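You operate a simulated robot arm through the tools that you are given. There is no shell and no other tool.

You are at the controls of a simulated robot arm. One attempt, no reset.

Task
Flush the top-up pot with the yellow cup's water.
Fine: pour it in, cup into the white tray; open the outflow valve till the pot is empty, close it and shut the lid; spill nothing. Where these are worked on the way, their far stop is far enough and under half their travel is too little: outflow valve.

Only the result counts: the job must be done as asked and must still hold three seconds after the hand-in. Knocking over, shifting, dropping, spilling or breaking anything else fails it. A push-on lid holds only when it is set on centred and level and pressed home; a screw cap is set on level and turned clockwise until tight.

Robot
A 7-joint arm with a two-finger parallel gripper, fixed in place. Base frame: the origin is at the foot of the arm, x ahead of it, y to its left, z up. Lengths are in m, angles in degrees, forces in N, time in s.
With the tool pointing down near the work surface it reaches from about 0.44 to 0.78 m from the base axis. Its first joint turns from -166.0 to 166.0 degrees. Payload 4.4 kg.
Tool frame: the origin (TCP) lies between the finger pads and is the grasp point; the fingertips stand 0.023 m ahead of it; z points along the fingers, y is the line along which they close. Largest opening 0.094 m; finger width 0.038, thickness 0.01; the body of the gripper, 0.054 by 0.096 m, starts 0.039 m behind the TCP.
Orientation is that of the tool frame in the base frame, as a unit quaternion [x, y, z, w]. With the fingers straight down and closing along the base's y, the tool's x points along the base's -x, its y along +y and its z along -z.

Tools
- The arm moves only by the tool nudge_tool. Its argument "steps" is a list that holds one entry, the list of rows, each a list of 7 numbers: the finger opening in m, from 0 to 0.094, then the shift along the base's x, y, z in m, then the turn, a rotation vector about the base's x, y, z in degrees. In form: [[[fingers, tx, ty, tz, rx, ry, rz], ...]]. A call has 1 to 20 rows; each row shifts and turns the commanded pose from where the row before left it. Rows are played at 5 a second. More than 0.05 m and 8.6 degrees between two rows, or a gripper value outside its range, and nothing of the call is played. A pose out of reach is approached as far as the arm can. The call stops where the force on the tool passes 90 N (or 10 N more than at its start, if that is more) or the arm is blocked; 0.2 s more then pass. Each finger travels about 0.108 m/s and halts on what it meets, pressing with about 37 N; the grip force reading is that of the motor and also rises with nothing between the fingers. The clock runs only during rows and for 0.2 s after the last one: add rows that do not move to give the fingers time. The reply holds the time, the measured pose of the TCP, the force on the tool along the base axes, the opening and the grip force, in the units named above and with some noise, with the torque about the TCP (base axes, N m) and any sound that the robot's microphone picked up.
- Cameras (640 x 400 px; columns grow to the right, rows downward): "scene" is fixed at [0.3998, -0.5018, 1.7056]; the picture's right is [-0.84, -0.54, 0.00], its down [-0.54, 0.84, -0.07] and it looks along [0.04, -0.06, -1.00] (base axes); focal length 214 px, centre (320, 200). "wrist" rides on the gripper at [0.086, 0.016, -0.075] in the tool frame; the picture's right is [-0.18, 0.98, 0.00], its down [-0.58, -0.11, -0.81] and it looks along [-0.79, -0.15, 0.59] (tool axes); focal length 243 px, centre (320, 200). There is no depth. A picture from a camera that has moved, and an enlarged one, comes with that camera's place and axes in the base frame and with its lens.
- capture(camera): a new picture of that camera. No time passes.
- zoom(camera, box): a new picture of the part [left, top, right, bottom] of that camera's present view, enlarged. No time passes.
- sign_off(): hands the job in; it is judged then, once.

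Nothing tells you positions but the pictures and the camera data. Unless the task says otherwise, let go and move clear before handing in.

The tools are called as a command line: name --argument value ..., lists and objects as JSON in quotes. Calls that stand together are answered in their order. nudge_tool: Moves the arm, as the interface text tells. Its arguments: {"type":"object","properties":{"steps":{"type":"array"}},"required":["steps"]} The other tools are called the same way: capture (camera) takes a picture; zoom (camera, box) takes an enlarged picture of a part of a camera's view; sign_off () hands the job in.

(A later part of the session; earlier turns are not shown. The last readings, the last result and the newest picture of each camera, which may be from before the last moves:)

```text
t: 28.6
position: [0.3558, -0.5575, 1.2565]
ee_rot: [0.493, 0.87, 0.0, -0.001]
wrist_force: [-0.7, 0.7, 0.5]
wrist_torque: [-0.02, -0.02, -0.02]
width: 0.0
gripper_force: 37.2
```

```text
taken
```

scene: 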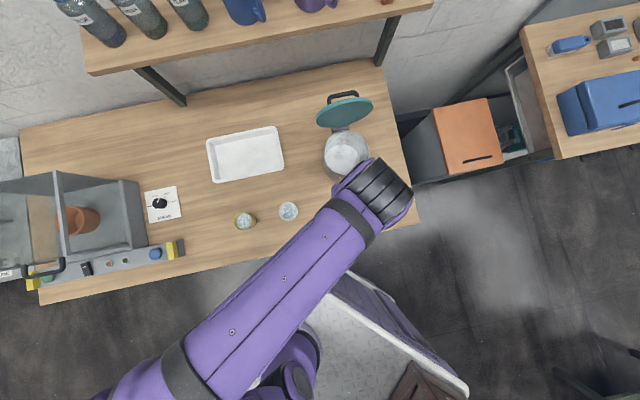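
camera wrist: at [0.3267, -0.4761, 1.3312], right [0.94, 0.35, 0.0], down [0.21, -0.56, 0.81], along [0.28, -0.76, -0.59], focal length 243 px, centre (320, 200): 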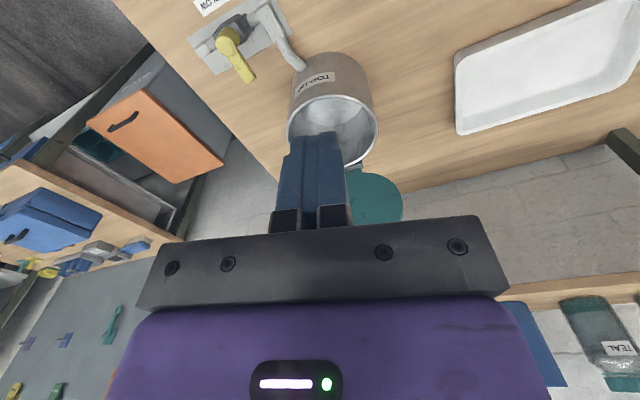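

The lid stays open past vertical. Now I'll turn the gripper around so the wrist camera sits above the hand for a low, near-horizontal grasp of the yellow cup. This call tests whether that yaw is reachable.

nudge_tool --steps '[[[0.094, 0.005, 0.0155, 0, 0, 0, 8.4], [0.094, 0.005, 0.0155, 0, 0, 0, 8.4], [0.094, 0.005, 0.0155, 0, 0, 0, 8.4], [0.094, 0.005, 0.0155, 0, 0, 0, 8.4], [0.094, 0.005, 0.0155, 0, 0, 0, 8.4], [0.094, 0.005, 0.0155, 0, 0, 0, 8.4], [0.094, 0.005, 0.0155, 0, 0, 0, 8.4], [0.094, 0.005, 0.0155, 0, 0, 0, 8.4], [0.094, 0.005, 0.0155, 0, 0, 0, 8.4], [0.094, 0.005, 0.0155, 0, 0, 0, 8.4], [0.094, 0.005, 0.0155, 0, 0, 0, 8.4], [0.094, 0.005, 0.0155, 0, 0, 0, 8.4], [0.094, 0.005, 0.0155, 0, 0, 0, 8.4], [0.094, 0.005, 0.0155, 0, 0, 0, 8.4], [0.094, 0.005, 0.0155, 0, 0, 0, 8.4], [0.094, 0.005, 0.0155, 0, 0, 0, 8.4], [0.094, 0.005, 0.0155, 0, 0, 0, 8.4], [0.094, 0.005, 0.0155, 0, 0, 0, 8.4], [0.094, 0.005, 0.0155, 0, 0, 0, 8.4], [0.094, 0.005, 0.0155, 0, 0, 0, 8.4]]]'

capture --camera "scene"

```text
t: 32.8
position: [0.4566, -0.25, 1.2565]
ee_rot: [0.815, -0.58, 0.0, 0.0]
wrist_force: [-0.8, 0.3, 0.3]
wrist_torque: [0.0, -0.02, -0.01]
width: 0.0942
gripper_force: 0.0
```

```text
taken
```

scene: 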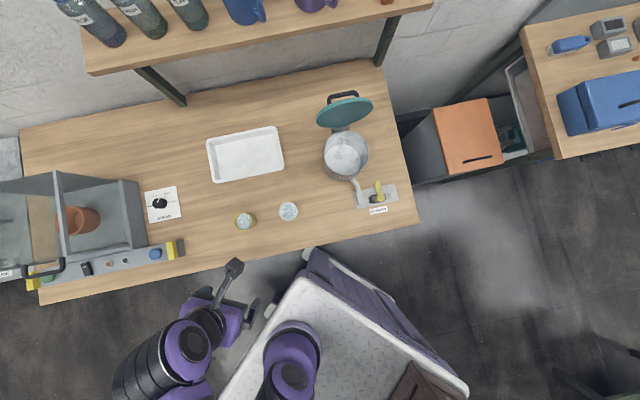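

The turned-around yaw is reachable. I'll finish the turn and tilt the tool to 55° toward the yellow cup.

nudge_tool --steps '[[[0.094, 0, 0, 0, 0, 0, 8.5], [0.094, 0, 0, 0, 0, 0, 8.5], [0.094, 0, 0, 0, 0, 0, 8.5], [0.094, 0, 0, 0, 0, 0, 8.5], [0.094, 0, 0, 0, 0, 0, 8.5], [0.094, 0.0062, -0.0023, -0.0295, -3.69, -6.94, 0], [0.094, 0.0062, -0.0023, -0.0295, -3.69, -6.94, 0], [0.094, 0.0062, -0.0023, -0.0295, -3.69, -6.94, 0], [0.094, 0.0062, -0.0023, -0.0295, -3.69, -6.94, 0], [0.094, 0.0062, -0.0023, -0.0295, -3.69, -6.94, 0], [0.094, 0.0062, -0.0023, -0.0295, -3.69, -6.94, 0], [0.094, 0.0062, -0.0023, -0.0295, -3.69, -6.94, 0], [0.094, 0, 0, 0, 0, 0, 0]]]'

capture --camera "wrist"

capture --camera "scene"

```text
t: 35.6
position: [0.6058, -0.3537, 1.1217]
ee_rot: [0.86, -0.219, 0.448, 0.111]
wrist_force: [-0.5, -0.3, -0.8]
wrist_torque: [-0.05, 0.03, -0.03]
width: 0.094
gripper_force: 0.0
out of reach, approached as far as the arm can: row 8, 9, 10, 11, 12
```

```text
taken
camera wrist: at [0.5889, -0.3635, 1.2348], right [-0.56, -0.81, -0.16], down [-0.82, 0.57, -0.01], along [0.1, 0.12, -0.99], focal length 243 px, centre (320, 200)
```

wrist: 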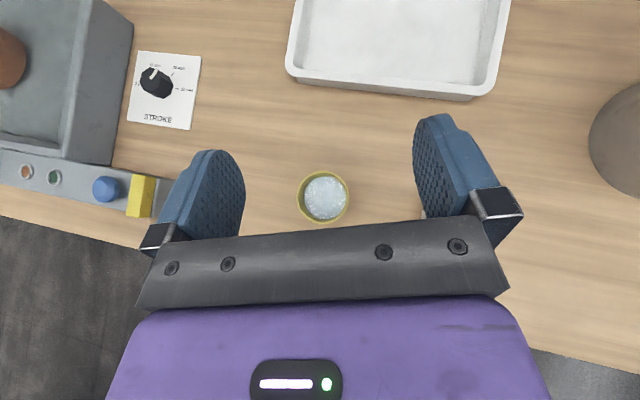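

```text
taken
```

scene: 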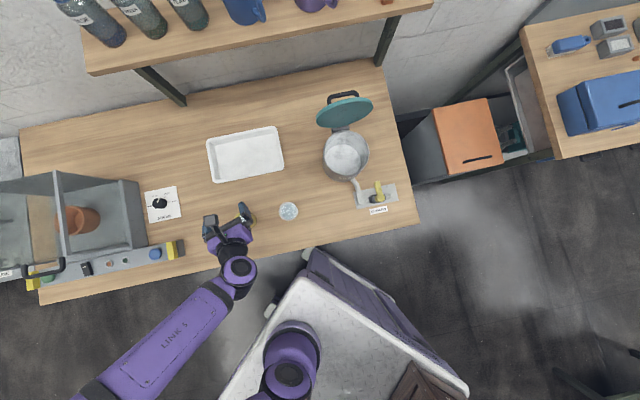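

The tool reached the 55° orientation, but only at a larger reach than I asked for. I'll send a small neutral row to see where the commanded pose now stands.

nudge_tool --steps '[[[0.094, 0, 0, 0.0, 0, 0, 0], [0.094, 0, 0, 0.0, 0, 0, 0]]]'

```text
t: 36.2
position: [0.6073, -0.3528, 1.1225]
ee_rot: [0.86, -0.218, 0.448, 0.11]
wrist_force: [0.4, 0.7, 0.6]
wrist_torque: [0.0, 0.02, 0.0]
width: 0.0941
gripper_force: 0.0
```

nudge_tool --steps '[[[0.094, -0.0055, 0.01, -0.023, 0, 0, 0], [0.094, -0.0055, 0.01, -0.023, 0, 0, 0], [0.094, -0.0055, 0.01, -0.023, 0, 0, 0], [0.094, -0.0055, 0.01, -0.023, 0, 0, 0], [0.094, 0, 0, 0, 0, 0, 0]]]'

capture --camera "wrist"

capture --camera "scene"

```text
t: 37.4
position: [0.6232, -0.3438, 1.0313]
ee_rot: [0.86, -0.219, 0.449, 0.11]
wrist_force: [1.0, 0.4, 1.5]
wrist_torque: [-0.01, -0.03, 0.02]
width: 0.0943
gripper_force: 0.0
out of reach, approached as far as the arm can: row 1, 2, 3, 4
```

```text
taken
camera wrist: at [0.6059, -0.3547, 1.1455], right [-0.56, -0.81, -0.16], down [-0.82, 0.57, -0.01], along [0.1, 0.12, -0.99], focal length 243 px, centre (320, 200)
```

wrist: 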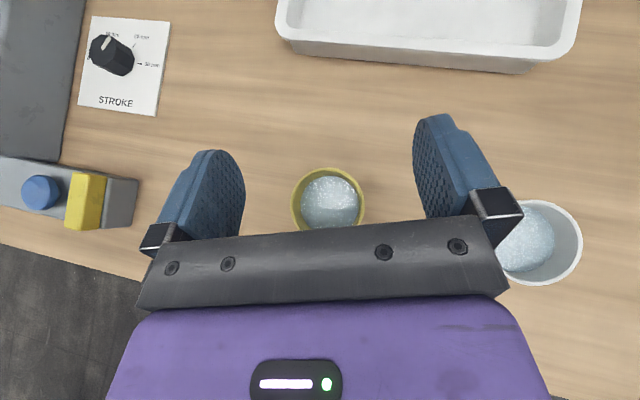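

```text
taken
```

scene: 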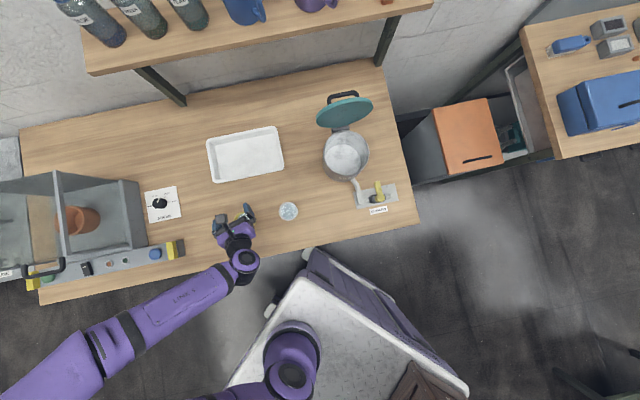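

At 55° tilt the arm can't come in close enough, so I'll reduce the tilt to 42° and check the reach beside the cup.

nudge_tool --steps '[[[0.094, -0.006, 0.006, 0, 3.05, 5.74, 0], [0.094, -0.006, 0.006, 0, 3.05, 5.74, 0], [0.094, -0.01, 0.008, 0, 0, 0, 0], [0.094, -0.01, 0.008, 0, 0, 0, 0], [0.094, 0, 0, 0, 0, 0, 0]]]'

capture --camera "scene"

```text
t: 38.6
position: [0.604, -0.3275, 1.0341]
ee_rot: [0.905, -0.231, 0.347, 0.087]
wrist_force: [0.1, 0.2, -0.2]
wrist_torque: [-0.05, 0.01, -0.02]
width: 0.0942
gripper_force: 0.1
out of reach, approached as far as the arm can: row 3, 4
```

```text
taken
```

scene: 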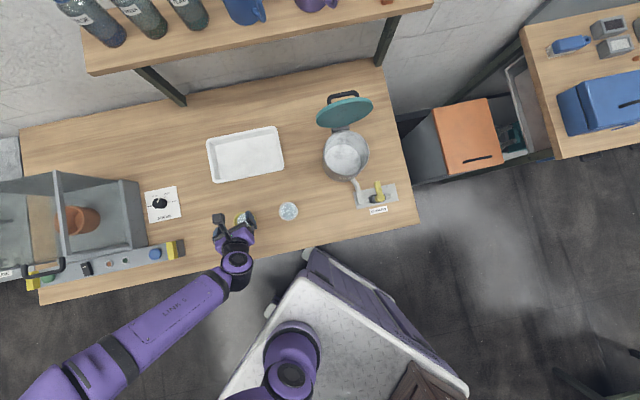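

I'll reduce the tilt to 30° and test coming in behind the cup at low height.

nudge_tool --steps '[[[0.094, -0.01, 0.006, 0.0, 2.82, 5.3, 0], [0.094, -0.01, 0.006, 0.0, 2.82, 5.3, 0], [0.094, -0.012, 0.0065, 0, 0, 0, 0], [0.094, -0.012, 0.0065, 0, 0, 0, 0], [0.094, -0.012, 0.0065, 0, 0, 0, 0], [0.094, 0, 0, -0.02, 0, 0, 0], [0.094, 0, 0, -0.02, 0, 0, 0], [0.094, 0, 0, 0, 0, 0, 0]]]'

capture --camera "wrist"

capture --camera "scene"

```text
t: 40.4
position: [0.5765, -0.3147, 0.9977]
ee_rot: [0.936, -0.238, 0.251, 0.061]
wrist_force: [-0.4, 0.0, 0.1]
wrist_torque: [0.03, 0.0, -0.02]
width: 0.094
gripper_force: 0.1
out of reach, approached as far as the arm can: row 3, 4, 5, 6
```

```text
taken
camera wrist: at [0.6024, -0.3476, 1.1056], right [-0.61, -0.79, -0.1], down [-0.75, 0.53, 0.41], along [-0.27, 0.32, -0.91], focal length 243 px, centre (320, 200)
```

wrist: 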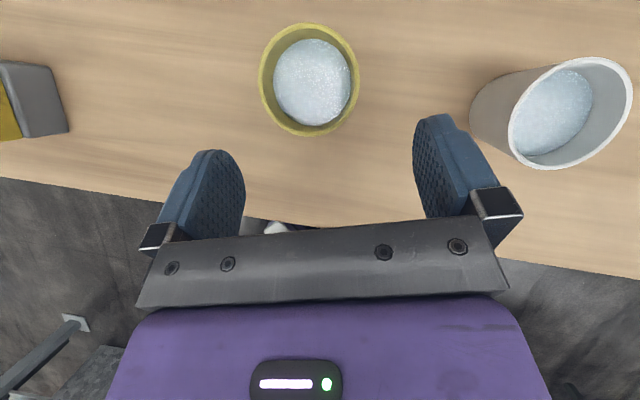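

```text
taken
```

scene: 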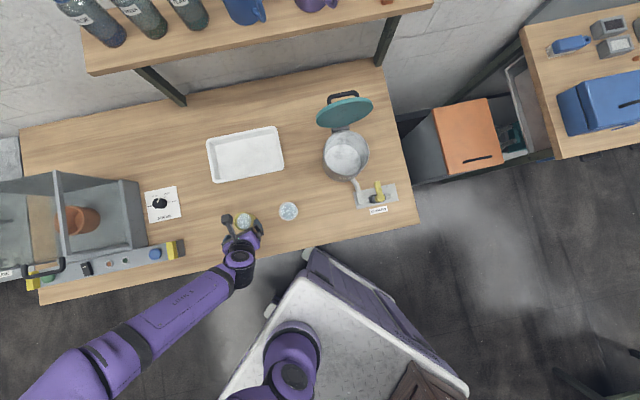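

Now at 30° tilt, with the cup lined up ahead and its rim confirmed at (0.622, -0.332). I'll move to the pre-grasp just behind and above it.

nudge_tool --steps '[[[0.094, 0.004, 0.0015, -0.015, 0, 0, 0], [0.094, 0.004, 0.0015, -0.015, 0, 0, 0], [0.094, 0, 0, 0, 0, 0, 0]]]'

capture --camera "wrist"

```text
t: 41.2
position: [0.5838, -0.3123, 0.9677]
ee_rot: [0.936, -0.238, 0.251, 0.061]
wrist_force: [0.3, -0.8, 0.3]
wrist_torque: [-0.01, -0.05, 0.04]
width: 0.0941
gripper_force: 0.1
```

```text
taken
camera wrist: at [0.6101, -0.3456, 1.0751], right [-0.61, -0.79, -0.1], down [-0.75, 0.53, 0.41], along [-0.27, 0.32, -0.91], focal length 243 px, centre (320, 200)
```

wrist: 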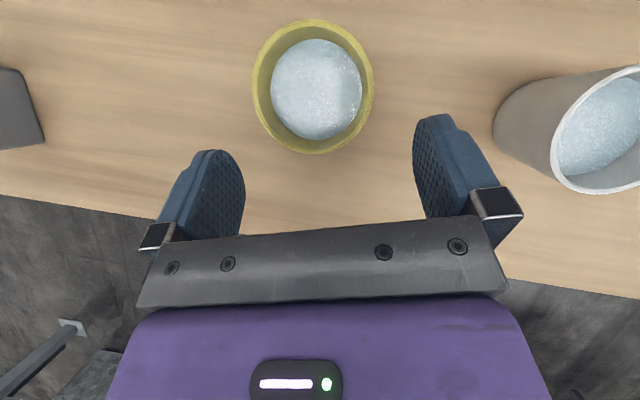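

nudge_tool --steps '[[[0.094, 0.0077, -0.0041, -0.0152, 0, 0, 0], [0.094, 0.0077, -0.0041, -0.0152, 0, 0, 0], [0.094, 0.0039, -0.0021, -0.0076, 0, 0, 0], [0.094, 0, 0, 0, 0, 0, 0]]]'

capture --camera "wrist"

```text
t: 42.2
position: [0.6036, -0.3234, 0.9296]
ee_rot: [0.936, -0.237, 0.252, 0.06]
wrist_force: [0.2, 0.2, -0.6]
wrist_torque: [0.0, -0.01, 0.01]
width: 0.0939
gripper_force: 0.1
```

```text
taken
camera wrist: at [0.6285, -0.3568, 1.0366], right [-0.61, -0.79, -0.1], down [-0.75, 0.53, 0.41], along [-0.27, 0.32, -0.91], focal length 243 px, centre (320, 200)
```

wrist: 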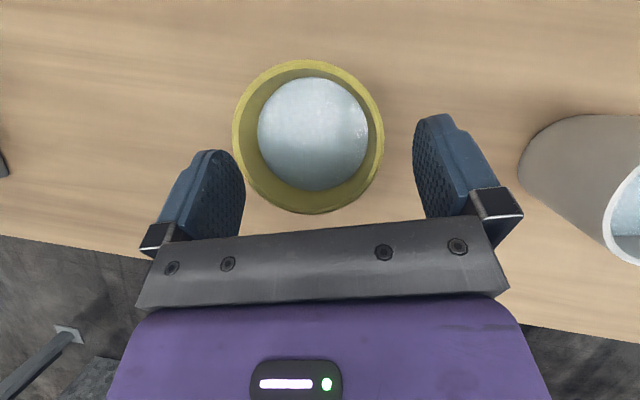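

The cup is centred between the fingers. I'll go the last 26 mm and close gently.

nudge_tool --steps '[[[0.094, 0.0065, -0.0028, -0.0113, 0, 0, 0], [0.094, 0.0065, -0.0028, -0.0113, 0, 0, 0], [0.094, 0, 0, 0, 0, 0, 0]]]'

capture --camera "wrist"

```text
t: 43.0
position: [0.6151, -0.3286, 0.9082]
ee_rot: [0.936, -0.238, 0.252, 0.061]
wrist_force: [0.5, -0.9, 0.3]
wrist_torque: [0.0, 0.03, 0.02]
width: 0.094
gripper_force: 0.1
```

```text
taken
camera wrist: at [0.6415, -0.3625, 1.0144], right [-0.61, -0.79, -0.1], down [-0.75, 0.53, 0.41], along [-0.27, 0.32, -0.91], focal length 243 px, centre (320, 200)
```

wrist: 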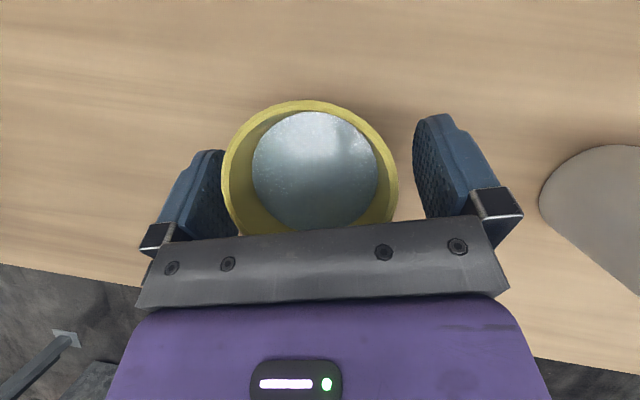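

nudge_tool --steps '[[[0.076, 0, 0, 0, 0, 0, 0], [0.07, 0, 0, 0, 0, 0, 0], [0.066, 0, 0, 0, 0, 0, 0], [0.062, 0, 0, 0, 0, 0, 0], [0.058, 0, 0, 0, 0, 0, 0], [0.05, 0, 0, 0, 0, 0, 0], [0.04, 0, 0, 0, 0, 0, 0]]]'

capture --camera "wrist"

```text
t: 44.6
position: [0.6153, -0.3297, 0.9078]
ee_rot: [0.936, -0.238, 0.252, 0.061]
wrist_force: [0.8, 0.4, -0.2]
wrist_torque: [0.03, -0.01, 0.03]
width: 0.0701
gripper_force: 37.1
```

```text
taken
camera wrist: at [0.6414, -0.3625, 1.0144], right [-0.61, -0.79, -0.1], down [-0.75, 0.53, 0.41], along [-0.27, 0.32, -0.91], focal length 243 px, centre (320, 200)
```

wrist: 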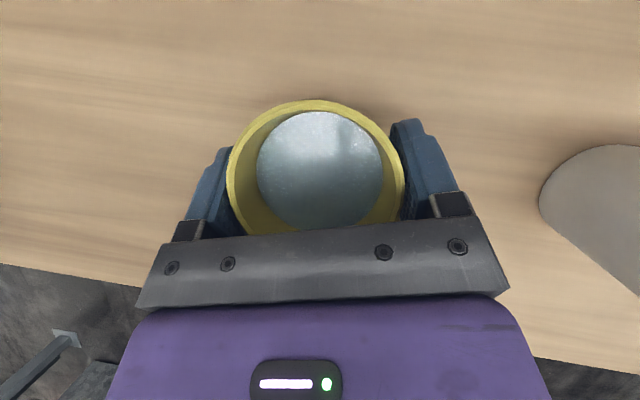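

The cup is gripped (70 mm across). I'll lift it straight up, smoothly.

nudge_tool --steps '[[[0.04, 0, 0, 0.006, 0, 0, 0], [0.04, 0, 0, 0.012, 0, 0, 0], [0.04, 0, 0, 0.018, 0, 0, 0], [0.04, 0, 0, 0.02, 0, 0, 0], [0.04, 0, 0, 0.02, 0, 0, 0], [0.04, 0, 0, 0.02, 0, 0, 0], [0.04, 0, 0, 0.02, 0, 0, 0], [0.04, 0, 0, 0.02, 0, 0, 0], [0.04, 0, 0, 0.02, 0, 0, 0], [0.04, 0, 0, 0.02, 0, 0, 0], [0.04, 0, 0, 0.02, 0, 0, 0], [0.04, 0, 0, 0.02, 0, 0, 0], [0.04, 0, 0, 0.016, 0, 0, 0], [0.04, 0, 0, 0.008, 0, 0, 0], [0.04, 0, 0, 0, 0, 0, 0]]]'

capture --camera "wrist"

capture --camera "scene"

```text
t: 47.8
position: [0.6159, -0.3295, 1.1482]
ee_rot: [0.936, -0.237, 0.252, 0.062]
wrist_force: [-0.2, -0.1, -1.2]
wrist_torque: [0.05, 0.01, -0.01]
width: 0.0697
gripper_force: 37.0
```

```text
taken
camera wrist: at [0.6414, -0.3625, 1.2551], right [-0.61, -0.79, -0.1], down [-0.75, 0.53, 0.41], along [-0.27, 0.32, -0.91], focal length 243 px, centre (320, 200)
```

wrist: 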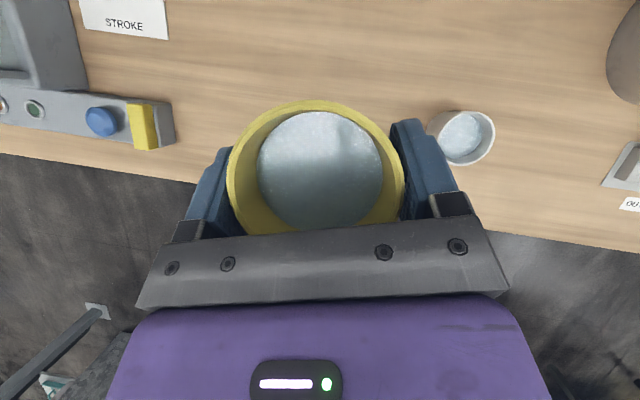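

```text
taken
```

scene: 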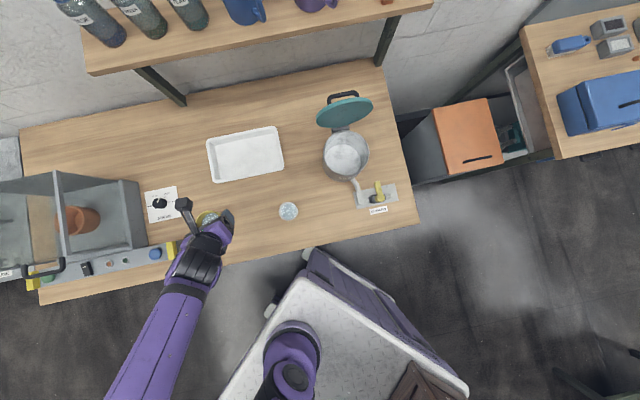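

The lift was clean. I'll carry the cup level to above the pot, turning to face it.

nudge_tool --steps '[[[0.04, -0.004, -0.01, 0, 0, 0, -0.8], [0.04, -0.008, -0.02, 0, 0, 0, -1.6], [0.04, -0.008, -0.02, 0, 0, 0, -1.6], [0.04, -0.008, -0.02, 0, 0, 0, -1.6], [0.04, -0.008, -0.02, 0, 0, 0, -1.6], [0.04, -0.008, -0.02, 0, 0, 0, -1.6], [0.04, -0.008, -0.02, 0, 0, 0, -1.6], [0.04, -0.008, -0.02, 0, 0, 0, -1.6], [0.04, -0.008, -0.02, 0, 0, 0, -1.6], [0.04, -0.008, -0.02, 0, 0, 0, -1.6], [0.04, -0.008, -0.02, 0, 0, 0, -1.6], [0.04, -0.008, -0.02, 0, 0, 0, -1.6], [0.04, -0.008, -0.02, 0, 0, 0, -1.6], [0.04, -0.008, -0.02, 0, 0, 0, -1.6], [0.04, -0.008, -0.02, 0, 0, 0, -1.6], [0.04, -0.008, -0.02, 0, 0, 0, -1.6], [0.04, -0.004, -0.01, 0, 0, 0, -1.6], [0.04, 0, 0, 0, 0, 0, 0]]]'

capture --camera "wrist"

capture --camera "scene"

```text
t: 51.6
position: [0.4887, -0.648, 1.1456]
ee_rot: [0.857, -0.446, 0.231, 0.118]
wrist_force: [0.4, 0.4, -1.4]
wrist_torque: [0.01, 0.01, 0.02]
width: 0.0697
gripper_force: 36.5
```

```text
taken
camera wrist: at [0.4966, -0.69, 1.2537], right [-0.9, -0.44, -0.1], down [-0.43, 0.8, 0.41], along [-0.1, 0.41, -0.91], focal length 243 px, centre (320, 200)
```

wrist: 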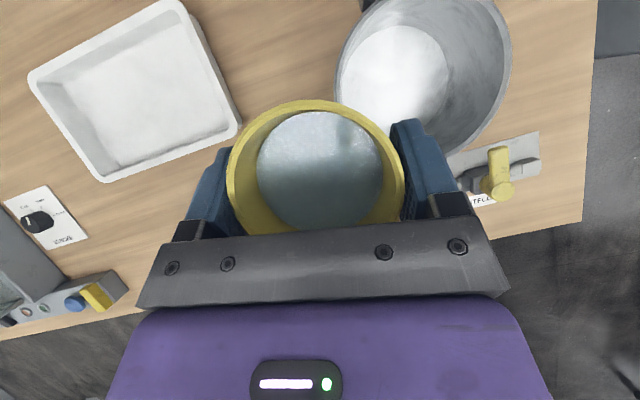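

```text
taken
```

scene: 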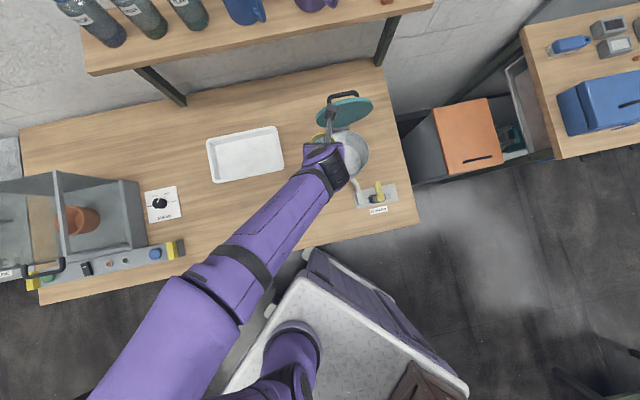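

nudge_tool --steps '[[[0.04, -0.0066, -0.0163, -0.003, 0, 0, 0], [0.04, -0.0066, -0.0163, -0.003, 0, 0, 0], [0.04, -0.0066, -0.0163, -0.003, 0, 0, 0], [0.04, -0.0066, -0.0163, -0.003, 0, 0, 0], [0.04, -0.0066, -0.0163, -0.003, 0, 0, 0], [0.04, 0, 0, 0, 0, 0, 0]]]'

capture --camera "wrist"

zoom --camera "scene" --box '[280, 80, 420, 220]'

```text
t: 53.0
position: [0.4555, -0.7321, 1.1309]
ee_rot: [0.857, -0.446, 0.231, 0.117]
wrist_force: [0.9, 1.0, -1.9]
wrist_torque: [0.04, 0.04, -0.01]
width: 0.0695
gripper_force: 37.5
```

```text
taken
camera wrist: at [0.4638, -0.7728, 1.2394], right [-0.9, -0.44, -0.1], down [-0.43, 0.8, 0.41], along [-0.1, 0.41, -0.91], focal length 243 px, centre (320, 200)
```

wrist: 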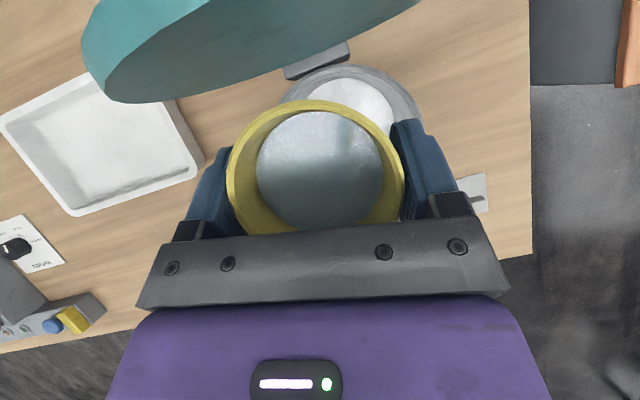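

```text
2.86 times, centred on (350, 150) of scene
camera zoom: at [0.3998, -0.5018, 1.7056], right [-0.84, -0.54, 0.0], down [-0.54, 0.84, -0.07], along [0.04, -0.06, -1.0], focal length 613 px, centre (234, 343)
```

zoom: 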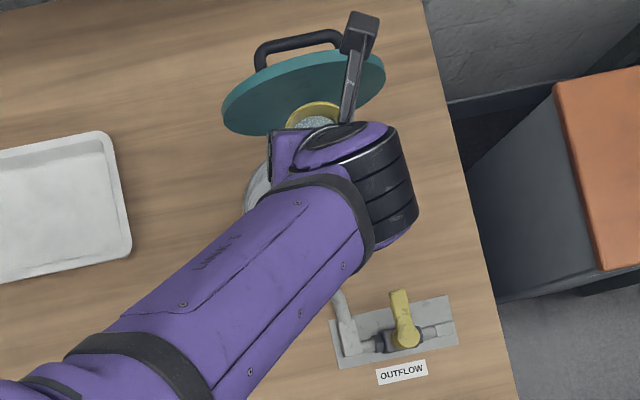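

The cup is above the pot. I'll start pouring by rolling about the tool axis while raising the tilt. The first stage gets to about 28° of cup tilt.

nudge_tool --steps '[[[0.04, 0, 0, -0.001, 0.714, -4.227, -6.433], [0.04, 0, 0, -0.001, 0.836, -4.398, -6.304], [0.04, 0, 0, -0.001, 0.954, -4.563, -6.166], [0.04, 0, 0, -0.001, 1.071, -4.728, -6.021], [0.04, 0, 0, -0.001, 1.185, -4.886, -5.876], [0.04, 0, 0, -0.001, 1.294, -5.039, -5.72], [0.04, 0, 0, 0, 0, 0, 0]]]'

capture --camera "wrist"

zoom --camera "scene" --box '[280, 80, 420, 220]'

```text
t: 54.6
position: [0.4557, -0.7303, 1.1268]
ee_rot: [-0.601, 0.717, -0.352, -0.028]
wrist_force: [-0.4, 0.8, -1.1]
wrist_torque: [-0.02, 0.04, 0.03]
width: 0.0697
gripper_force: 37.0
```

```text
taken
camera wrist: at [0.3889, -0.7635, 1.2145], right [-0.82, 0.18, -0.55], down [-0.05, 0.92, 0.39], along [0.58, 0.35, -0.74], focal length 243 px, centre (320, 200)
```

wrist: 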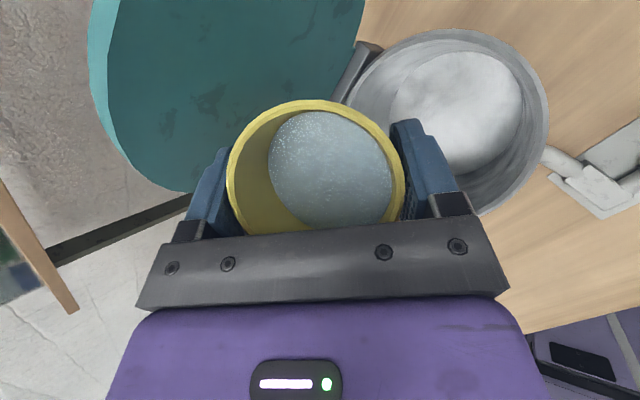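

```text
2.86 times, centred on (350, 150) of scene
camera zoom: at [0.3998, -0.5018, 1.7056], right [-0.84, -0.54, 0.0], down [-0.54, 0.84, -0.07], along [0.04, -0.06, -1.0], focal length 613 px, centre (234, 343)
```

zoom: 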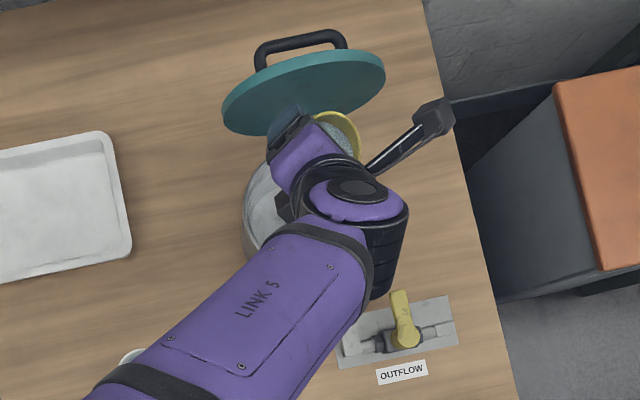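

The roll works as planned, and the pot centre refines to about (0.433, -0.729). I'll continue slowly to about 58° of cup tilt, nudging onto centre.

nudge_tool --steps '[[[0.04, -0.001, -0.001, -0.0005, 0.7, -2.6, -2.78], [0.04, -0.001, -0.001, -0.0005, 0.7, -2.6, -2.78], [0.04, -0.001, -0.001, -0.0005, 0.754, -2.67, -2.69], [0.04, -0.001, -0.001, -0.0005, 0.754, -2.67, -2.69], [0.04, 0, 0, -0.0005, 0.8, -2.736, -2.61], [0.04, 0, 0, -0.0005, 0.8, -2.736, -2.61], [0.04, 0, 0, -0.0005, 0.852, -2.806, -2.52], [0.04, 0, 0, -0.0005, 0.852, -2.806, -2.52], [0.04, 0, 0, 0, 0.9, -2.874, -2.426], [0.04, 0, 0, 0, 0.9, -2.874, -2.426], [0.04, 0, 0, 0, 0.945, -2.938, -2.329], [0.04, 0, 0, 0, 0.945, -2.938, -2.329], [0.04, 0, 0, 0, 0, 0, 0]]]'

capture --camera "wrist"

zoom --camera "scene" --box '[280, 80, 420, 220]'

```text
t: 57.4
position: [0.4516, -0.7353, 1.1225]
ee_rot: [-0.27, 0.855, -0.421, 0.137]
wrist_force: [-1.1, 0.9, -0.8]
wrist_torque: [-0.03, 0.04, 0.03]
width: 0.0697
gripper_force: 36.9
```

```text
taken
camera wrist: at [0.3413, -0.7299, 1.1534], right [-0.19, 0.6, -0.78], down [0.14, 0.8, 0.58], along [0.97, 0.0, -0.24], focal length 243 px, centre (320, 200)
```

wrist: 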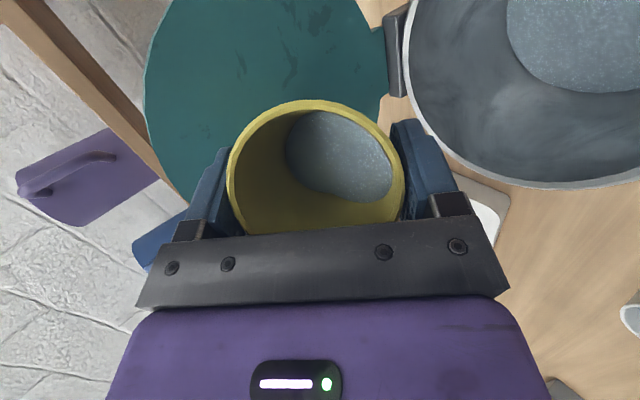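

```text
2.86 times, centred on (350, 150) of scene
camera zoom: at [0.3998, -0.5018, 1.7056], right [-0.84, -0.54, 0.0], down [-0.54, 0.84, -0.07], along [0.04, -0.06, -1.0], focal length 613 px, centre (234, 343)
```

zoom: 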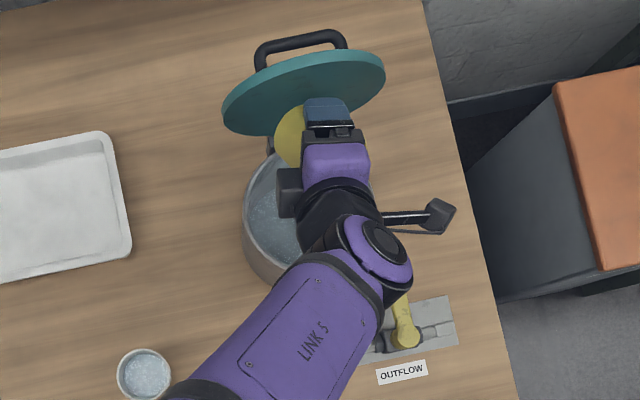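

Water is collecting in the pot and nothing has been spilled. I'll continue the pour.

nudge_tool --steps '[[[0.04, 0, 0, 0, 0.987, -2.996, -2.235], [0.04, 0, 0, 0, 0.987, -2.996, -2.235], [0.04, 0, 0, 0, 1.028, -3.054, -2.134], [0.04, 0, 0, 0, 1.028, -3.054, -2.134], [0.04, 0, 0, 0, 1.07, -3.112, -2.033], [0.04, 0, 0, 0, 1.07, -3.112, -2.033], [0.04, 0, 0, 0, 1.107, -3.164, -1.928], [0.04, 0, 0, 0, 1.107, -3.164, -1.928], [0.04, 0, 0, 0, 1.14, -3.21, -1.82], [0.04, 0, 0, 0, 1.14, -3.21, -1.82], [0.04, 0, 0, 0, 1.174, -3.258, -1.714], [0.04, 0, 0, 0, 1.174, -3.258, -1.714], [0.04, 0, 0, 0, 0, 0, 0]]]'

capture --camera "wrist"

zoom --camera "scene" --box '[280, 80, 420, 220]'

```text
t: 60.2
position: [0.4506, -0.7344, 1.1207]
ee_rot: [0.074, 0.846, -0.403, 0.342]
wrist_force: [0.0, -0.3, 0.6]
wrist_torque: [0.01, 0.02, 0.0]
width: 0.0697
gripper_force: 37.0
```

```text
taken
camera wrist: at [0.3534, -0.6833, 1.0886], right [0.53, 0.68, -0.5], down [-0.02, 0.6, 0.8], along [0.85, -0.41, 0.34], focal length 243 px, centre (320, 200)
```

wrist: 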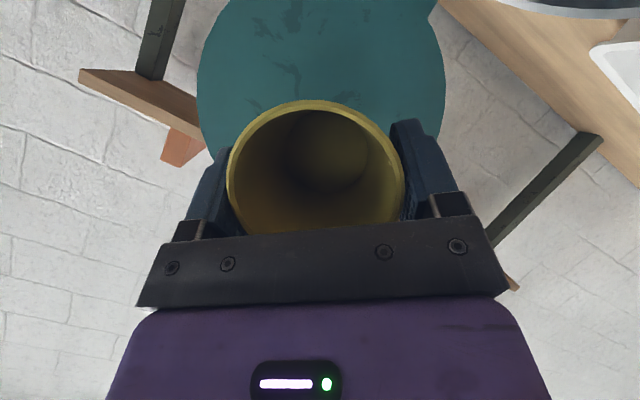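

```text
2.86 times, centred on (350, 150) of scene
camera zoom: at [0.3998, -0.5018, 1.7056], right [-0.84, -0.54, 0.0], down [-0.54, 0.84, -0.07], along [0.04, -0.06, -1.0], focal length 613 px, centre (234, 343)
```

zoom: 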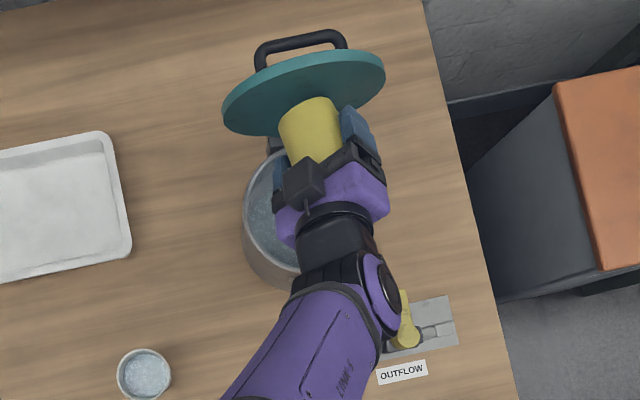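

The cup looks empty at about 86°. I'll go a bit past horizontal to drain it fully, and hold.

nudge_tool --steps '[[[0.04, 0, 0, 0, 1.207, -3.304, -1.6], [0.04, 0, 0, 0, 1.207, -3.304, -1.6], [0.04, 0, 0, 0, 1.237, -3.347, -1.49], [0.04, 0, 0, 0, 1.237, -3.347, -1.49], [0.04, 0, 0, 0, 1.263, -3.383, -1.38], [0.04, 0, 0, 0, 1.263, -3.383, -1.38], [0.04, 0, 0, 0, 1.289, -3.418, -1.264], [0.04, 0, 0, 0, 1.289, -3.418, -1.264], [0.04, 0, 0, 0, 0, 0, 0], [0.04, 0, 0, 0, 0, 0, 0], [0.04, 0, 0, 0, 0, 0, 0], [0.04, 0, 0, 0, 0, 0, 0], [0.04, 0, 0, 0, 0, 0, 0]]]'

capture --camera "wrist"

zoom --camera "scene" --box '[280, 80, 420, 220]'

```text
t: 63.0
position: [0.4509, -0.7341, 1.1224]
ee_rot: [0.278, 0.764, -0.331, 0.479]
wrist_force: [-0.6, -0.4, -0.9]
wrist_torque: [0.0, -0.01, 0.0]
width: 0.0694
gripper_force: 36.8
```

```text
taken
camera wrist: at [0.39, -0.6581, 1.0625], right [0.8, 0.6, -0.07], down [-0.3, 0.49, 0.82], along [0.52, -0.63, 0.57], focal length 243 px, centre (320, 200)
```

wrist: 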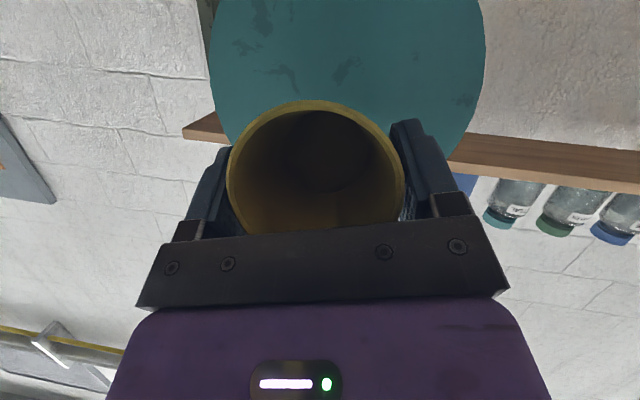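

```text
2.86 times, centred on (350, 150) of scene
camera zoom: at [0.3998, -0.5018, 1.7056], right [-0.84, -0.54, 0.0], down [-0.54, 0.84, -0.07], along [0.04, -0.06, -1.0], focal length 613 px, centre (234, 343)
```

zoom: 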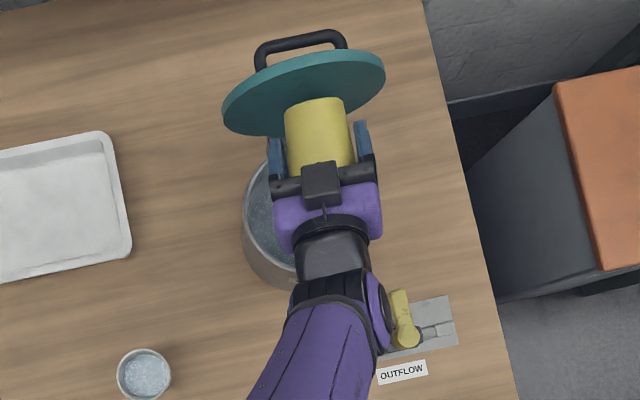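

The cup is empty and the pot holds the water. I'll roll the cup back upright over the pot.

nudge_tool --steps '[[[0.04, 0, 0, 0, -2.578, 6.836, 2.528], [0.04, 0, 0, 0, -2.526, 6.766, 2.76], [0.04, 0, 0, 0, -2.474, 6.694, 2.98], [0.04, 0, 0, 0, -2.414, 6.608, 3.2], [0.04, 0, 0, 0, -2.348, 6.516, 3.43], [0.04, 0, 0, 0, -2.283, 6.425, 3.645], [0.04, 0, 0, 0, -2.213, 6.327, 3.855], [0.04, 0, 0, 0, -2.139, 6.223, 4.065], [0.04, 0, 0, 0, -2.056, 6.107, 4.268], [0.04, 0, 0, 0, -1.973, 5.991, 4.47], [0.04, 0, 0, 0, -1.891, 5.875, 4.658], [0.04, 0, 0, 0, -1.799, 5.747, 4.853], [0.04, 0, 0, 0, -1.703, 5.613, 5.04], [0.04, 0, 0, 0, -1.603, 5.472, 5.22], [0.04, 0, 0, 0, -1.507, 5.338, 5.386], [0.04, 0, 0, 0, -1.403, 5.192, 5.556], [0.04, 0, 0, 0, -1.294, 5.039, 5.72], [0.04, 0, 0, 0, -1.185, 4.886, 5.876], [0.04, 0, 0, 0, -1.071, 4.728, 6.021], [0.04, 0, 0, 0, -0.954, 4.563, 6.166]]]'

nudge_tool --steps '[[[0.04, 0, 0, 0, -0.836, 4.398, 6.304], [0.04, 0, 0, 0, -0.714, 4.227, 6.433], [0.04, 0, 0, 0.01, 0, 0, 0], [0.04, 0, 0, 0.02, 0, 0, 0], [0.04, 0, 0, 0, 0, 0, 0]]]'

capture --camera "wrist"

capture --camera "scene"

```text
t: 67.2
position: [0.4504, -0.7353, 1.1218]
ee_rot: [0.785, -0.547, 0.273, 0.098]
wrist_force: [-0.6, 0.4, -0.4]
wrist_torque: [0.01, 0.02, -0.01]
width: 0.0699
gripper_force: 37.0
```

```text
t: 68.4
position: [0.4517, -0.7346, 1.1531]
ee_rot: [0.858, -0.444, 0.23, 0.117]
wrist_force: [-0.3, 0.4, -0.6]
wrist_torque: [0.01, -0.01, 0.0]
width: 0.0699
gripper_force: 37.3
```

```text
taken
camera wrist: at [0.4604, -0.7765, 1.2598], right [-0.89, -0.44, -0.1], down [-0.43, 0.8, 0.41], along [-0.1, 0.41, -0.91], focal length 243 px, centre (320, 200)
```

wrist: 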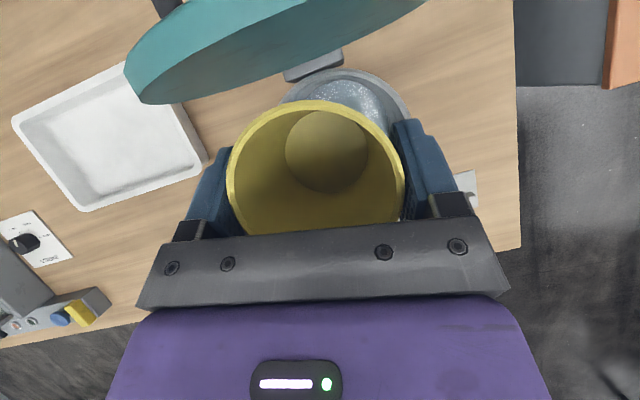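

```text
taken
```

scene: 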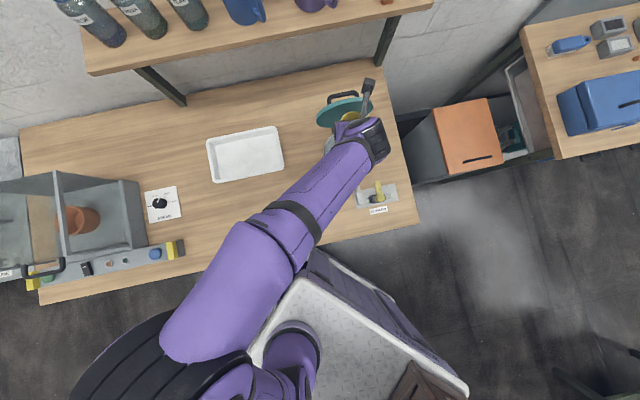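

The cup is empty and upright. I'll back away from the lid, then carry it over to the near side of the tray, aiming for a cup centre at about (0.714, -0.562). The tray rim is at z≈0.90.

nudge_tool --steps '[[[0.04, -0.0024, 0.019, 0.002, 0, 0, 0], [0.04, -0.0024, 0.019, 0.002, 0, 0, 0], [0.04, -0.0024, 0.019, 0.002, 0, 0, 0], [0.04, -0.0024, 0.019, 0.002, 0, 0, 0], [0.04, -0.0024, 0.019, 0.002, 0, 0, 0], [0.04, 0.02, 0.015, -0.004, 0, 0, 2.04], [0.04, 0.02, 0.015, -0.004, 0, 0, 2.04], [0.04, 0.02, 0.015, -0.004, 0, 0, 2.04], [0.04, 0.02, 0.015, -0.004, 0, 0, 2.04], [0.04, 0.02, 0.015, -0.004, 0, 0, 2.04], [0.04, 0.02, 0.015, -0.004, 0, 0, 2.04], [0.04, 0.02, 0.015, -0.004, 0, 0, 2.04], [0.04, 0.02, 0.015, -0.004, 0, 0, 2.04], [0.04, 0.0217, -0.0075, -0.012, 0, 0, 0], [0.04, 0.0217, -0.0075, -0.012, 0, 0, 0], [0.04, 0.0217, -0.0075, -0.012, 0, 0, 0], [0.04, 0.0217, -0.0075, -0.012, 0, 0, 0], [0.04, 0.0217, -0.0075, -0.012, 0, 0, 0], [0.04, 0, 0, 0, 0, 0, 0]]]'

capture --camera "wrist"

capture --camera "scene"

```text
t: 72.4
position: [0.7064, -0.5561, 1.07]
ee_rot: [0.912, -0.318, 0.246, 0.083]
wrist_force: [0.2, 0.2, 0.0]
wrist_torque: [-0.01, 0.02, 0.04]
width: 0.0696
gripper_force: 36.8
```

```text
taken
camera wrist: at [0.7258, -0.5937, 1.1779], right [-0.74, -0.67, -0.1], down [-0.64, 0.65, 0.41], along [-0.21, 0.36, -0.91], focal length 243 px, centre (320, 200)
```

wrist: 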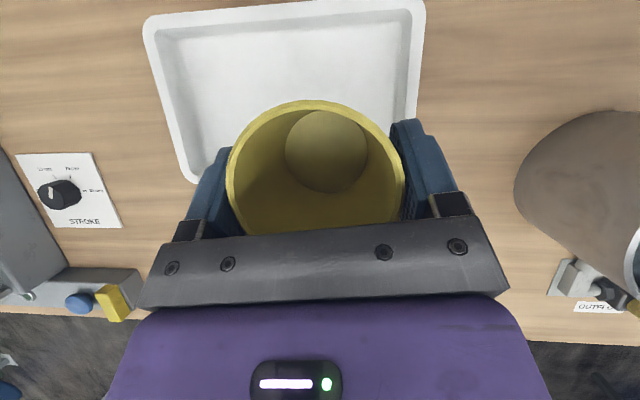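

```text
taken
```

scene: 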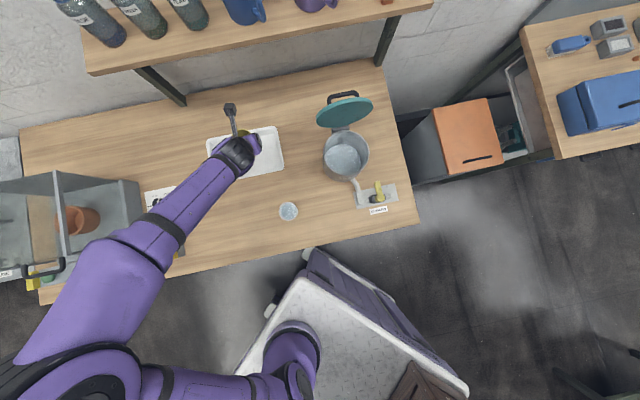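

It reaches above the tray, and the tray corners match my estimates. I'll shift 12 mm deeper and lower in stages.

nudge_tool --steps '[[[0.04, 0.004, -0.0045, -0.02, 0, 0, 0], [0.04, 0.004, -0.0045, -0.02, 0, 0, 0], [0.04, 0, 0, -0.02, 0, 0, 0], [0.04, 0, 0, -0.02, 0, 0, 0], [0.04, 0, 0, -0.02, 0, 0, 0], [0.04, 0, 0, 0, 0, 0, 0]]]'

capture --camera "wrist"

```text
t: 73.8
position: [0.7163, -0.5655, 0.969]
ee_rot: [0.912, -0.319, 0.245, 0.085]
wrist_force: [0.2, -0.4, 0.4]
wrist_torque: [0.01, -0.05, -0.02]
width: 0.0695
gripper_force: 37.1
```

```text
taken
camera wrist: at [0.7363, -0.6029, 1.0765], right [-0.74, -0.67, -0.1], down [-0.64, 0.65, 0.41], along [-0.21, 0.36, -0.91], focal length 243 px, centre (320, 200)
```

wrist: 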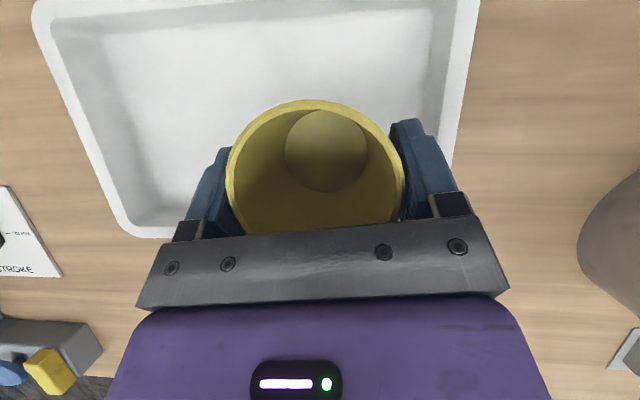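

nudge_tool --steps '[[[0.04, 0, 0, -0.015, 0, 0, 0], [0.04, 0, 0, -0.015, 0, 0, 0], [0.04, 0, 0, -0.01, 0, 0, 0], [0.04, 0, 0, -0.005, 0, 0, 0], [0.04, 0, 0, 0, 0, 0, 0]]]'

capture --camera "wrist"

```text
t: 75.0
position: [0.7165, -0.5646, 0.9259]
ee_rot: [0.912, -0.318, 0.245, 0.083]
wrist_force: [-0.3, 0.1, -0.2]
wrist_torque: [-0.03, 0.0, -0.02]
width: 0.0694
gripper_force: 37.2
```

```text
taken
camera wrist: at [0.7361, -0.6029, 1.0328], right [-0.74, -0.67, -0.1], down [-0.64, 0.65, 0.41], along [-0.21, 0.36, -0.91], focal length 243 px, centre (320, 200)
```

wrist: 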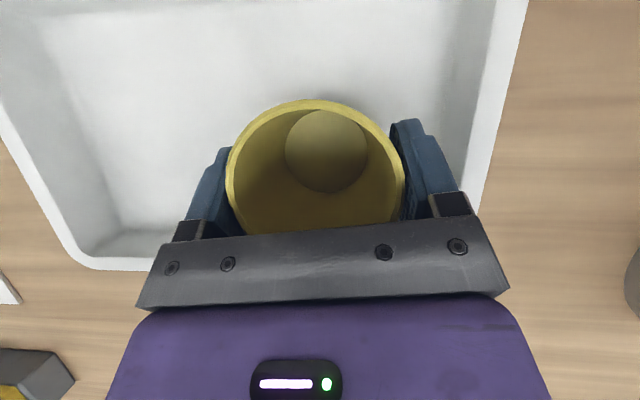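

nudge_tool --steps '[[[0.04, 0, 0, -0.003, 0, 0, 0], [0.04, 0, 0, -0.003, 0, 0, 0], [0.04, 0, 0, -0.003, 0, 0, 0], [0.04, 0, 0, 0, 0, 0, 0]]]'

```text
t: 76.0
position: [0.7155, -0.5652, 0.915]
ee_rot: [0.912, -0.319, 0.245, 0.083]
wrist_force: [0.5, 0.0, -0.1]
wrist_torque: [0.01, 0.0, 0.03]
width: 0.0695
gripper_force: 37.3
```

nudge_tool --steps '[[[0.04, 0, 0, -0.002, 0, 0, 0], [0.04, 0, 0, -0.002, 0, 0, 0], [0.04, 0, 0, 0, 0, 0, 0]]]'

```text
t: 76.8
position: [0.7163, -0.5648, 0.9126]
ee_rot: [0.912, -0.319, 0.245, 0.084]
wrist_force: [0.6, -0.6, -0.3]
wrist_torque: [-0.01, 0.01, 0.02]
width: 0.0696
gripper_force: 37.1
```

nudge_tool --steps '[[[0.04, 0, 0, -0.0015, 0, 0, 0], [0.04, 0, 0, -0.0015, 0, 0, 0], [0.04, 0, 0, 0, 0, 0, 0]]]'

capture --camera "wrist"

```text
t: 77.6
position: [0.7161, -0.566, 0.9087]
ee_rot: [0.912, -0.318, 0.246, 0.083]
wrist_force: [-0.6, 0.4, 7.3]
wrist_torque: [0.1, 0.07, -0.01]
width: 0.0697
gripper_force: 37.2
```

```text
taken
camera wrist: at [0.7349, -0.6033, 1.0177], right [-0.74, -0.67, -0.1], down [-0.64, 0.65, 0.41], along [-0.21, 0.36, -0.91], focal length 243 px, centre (320, 200)
```

wrist: 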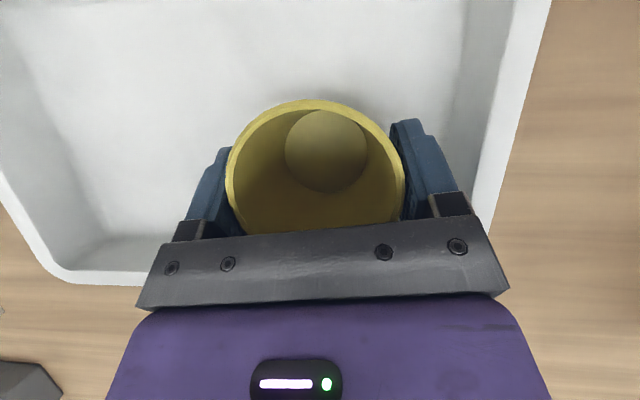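

There's contact with the tray floor (7 N). I'll release gently and back out along the tool axis.

nudge_tool --steps '[[[0.072, 0, 0, 0, 0, 0, 0], [0.076, 0, 0, 0, 0, 0, 0], [0.082, 0, 0, 0, 0, 0, 0], [0.088, 0, 0, 0, 0, 0, 0], [0.09, 0, 0, 0, 0, 0, 0], [0.09, 0, 0, 0, 0, 0, 0]]]'

capture --camera "wrist"

```text
t: 79.0
position: [0.7158, -0.5653, 0.9087]
ee_rot: [0.912, -0.319, 0.245, 0.084]
wrist_force: [-0.3, 0.0, 0.5]
wrist_torque: [0.0, 0.0, 0.02]
width: 0.09
gripper_force: 0.0
```

```text
taken
camera wrist: at [0.7349, -0.6032, 1.017], right [-0.74, -0.67, -0.1], down [-0.64, 0.65, 0.41], along [-0.21, 0.36, -0.91], focal length 243 px, centre (320, 200)
```

wrist: 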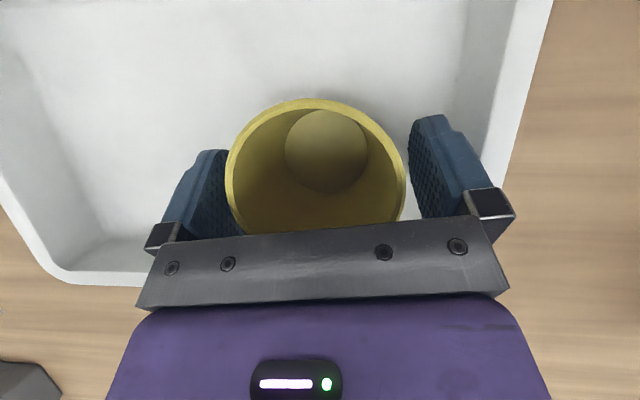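

nudge_tool --steps '[[[0.09, -0.004, 0.0031, 0.0087, 0, 0, 0], [0.09, -0.0079, 0.0062, 0.0173, 0, 0, 0], [0.09, -0.0079, 0.0062, 0.0173, 0, 0, 0], [0.09, -0.0079, 0.0062, 0.0173, 0, 0, 0], [0.09, -0.0079, 0.0062, 0.0173, 0, 0, 0], [0.09, -0.0079, 0.0062, 0.0173, 0, 0, 0], [0.09, -0.0079, 0.0062, 0.0173, 0, 0, 0], [0.09, -0.0079, 0.0062, 0.0173, 0, 0, 0], [0.09, 0, 0, 0, 0, 0, 0]]]'

capture --camera "wrist"

capture --camera "scene"

```text
t: 81.0
position: [0.6552, -0.5181, 1.039]
ee_rot: [0.912, -0.319, 0.245, 0.084]
wrist_force: [0.8, 0.3, -0.6]
wrist_torque: [0.04, 0.04, 0.01]
width: 0.0899
gripper_force: 0.1
```

```text
taken
camera wrist: at [0.6749, -0.5568, 1.1468], right [-0.74, -0.67, -0.1], down [-0.64, 0.65, 0.41], along [-0.21, 0.36, -0.91], focal length 243 px, centre (320, 200)
```

wrist: 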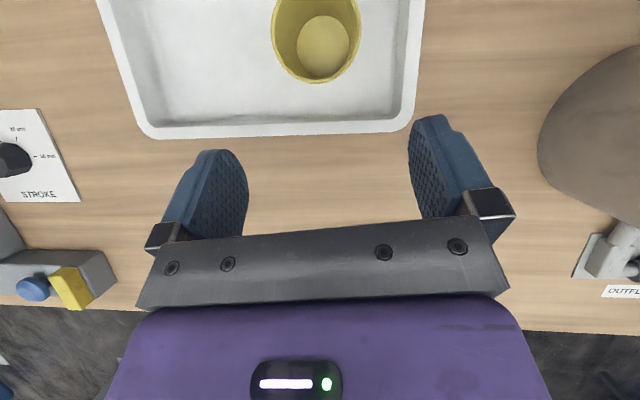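

```text
taken
```

scene: 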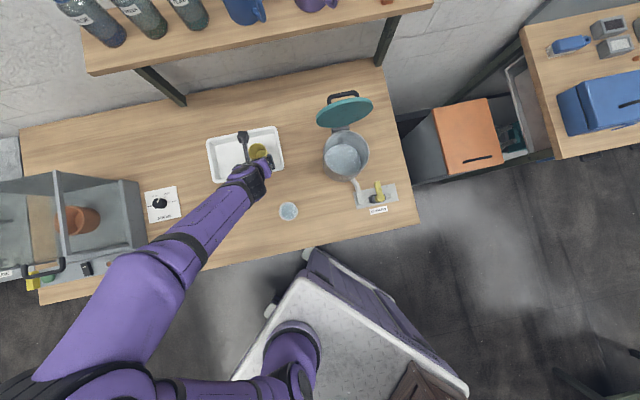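

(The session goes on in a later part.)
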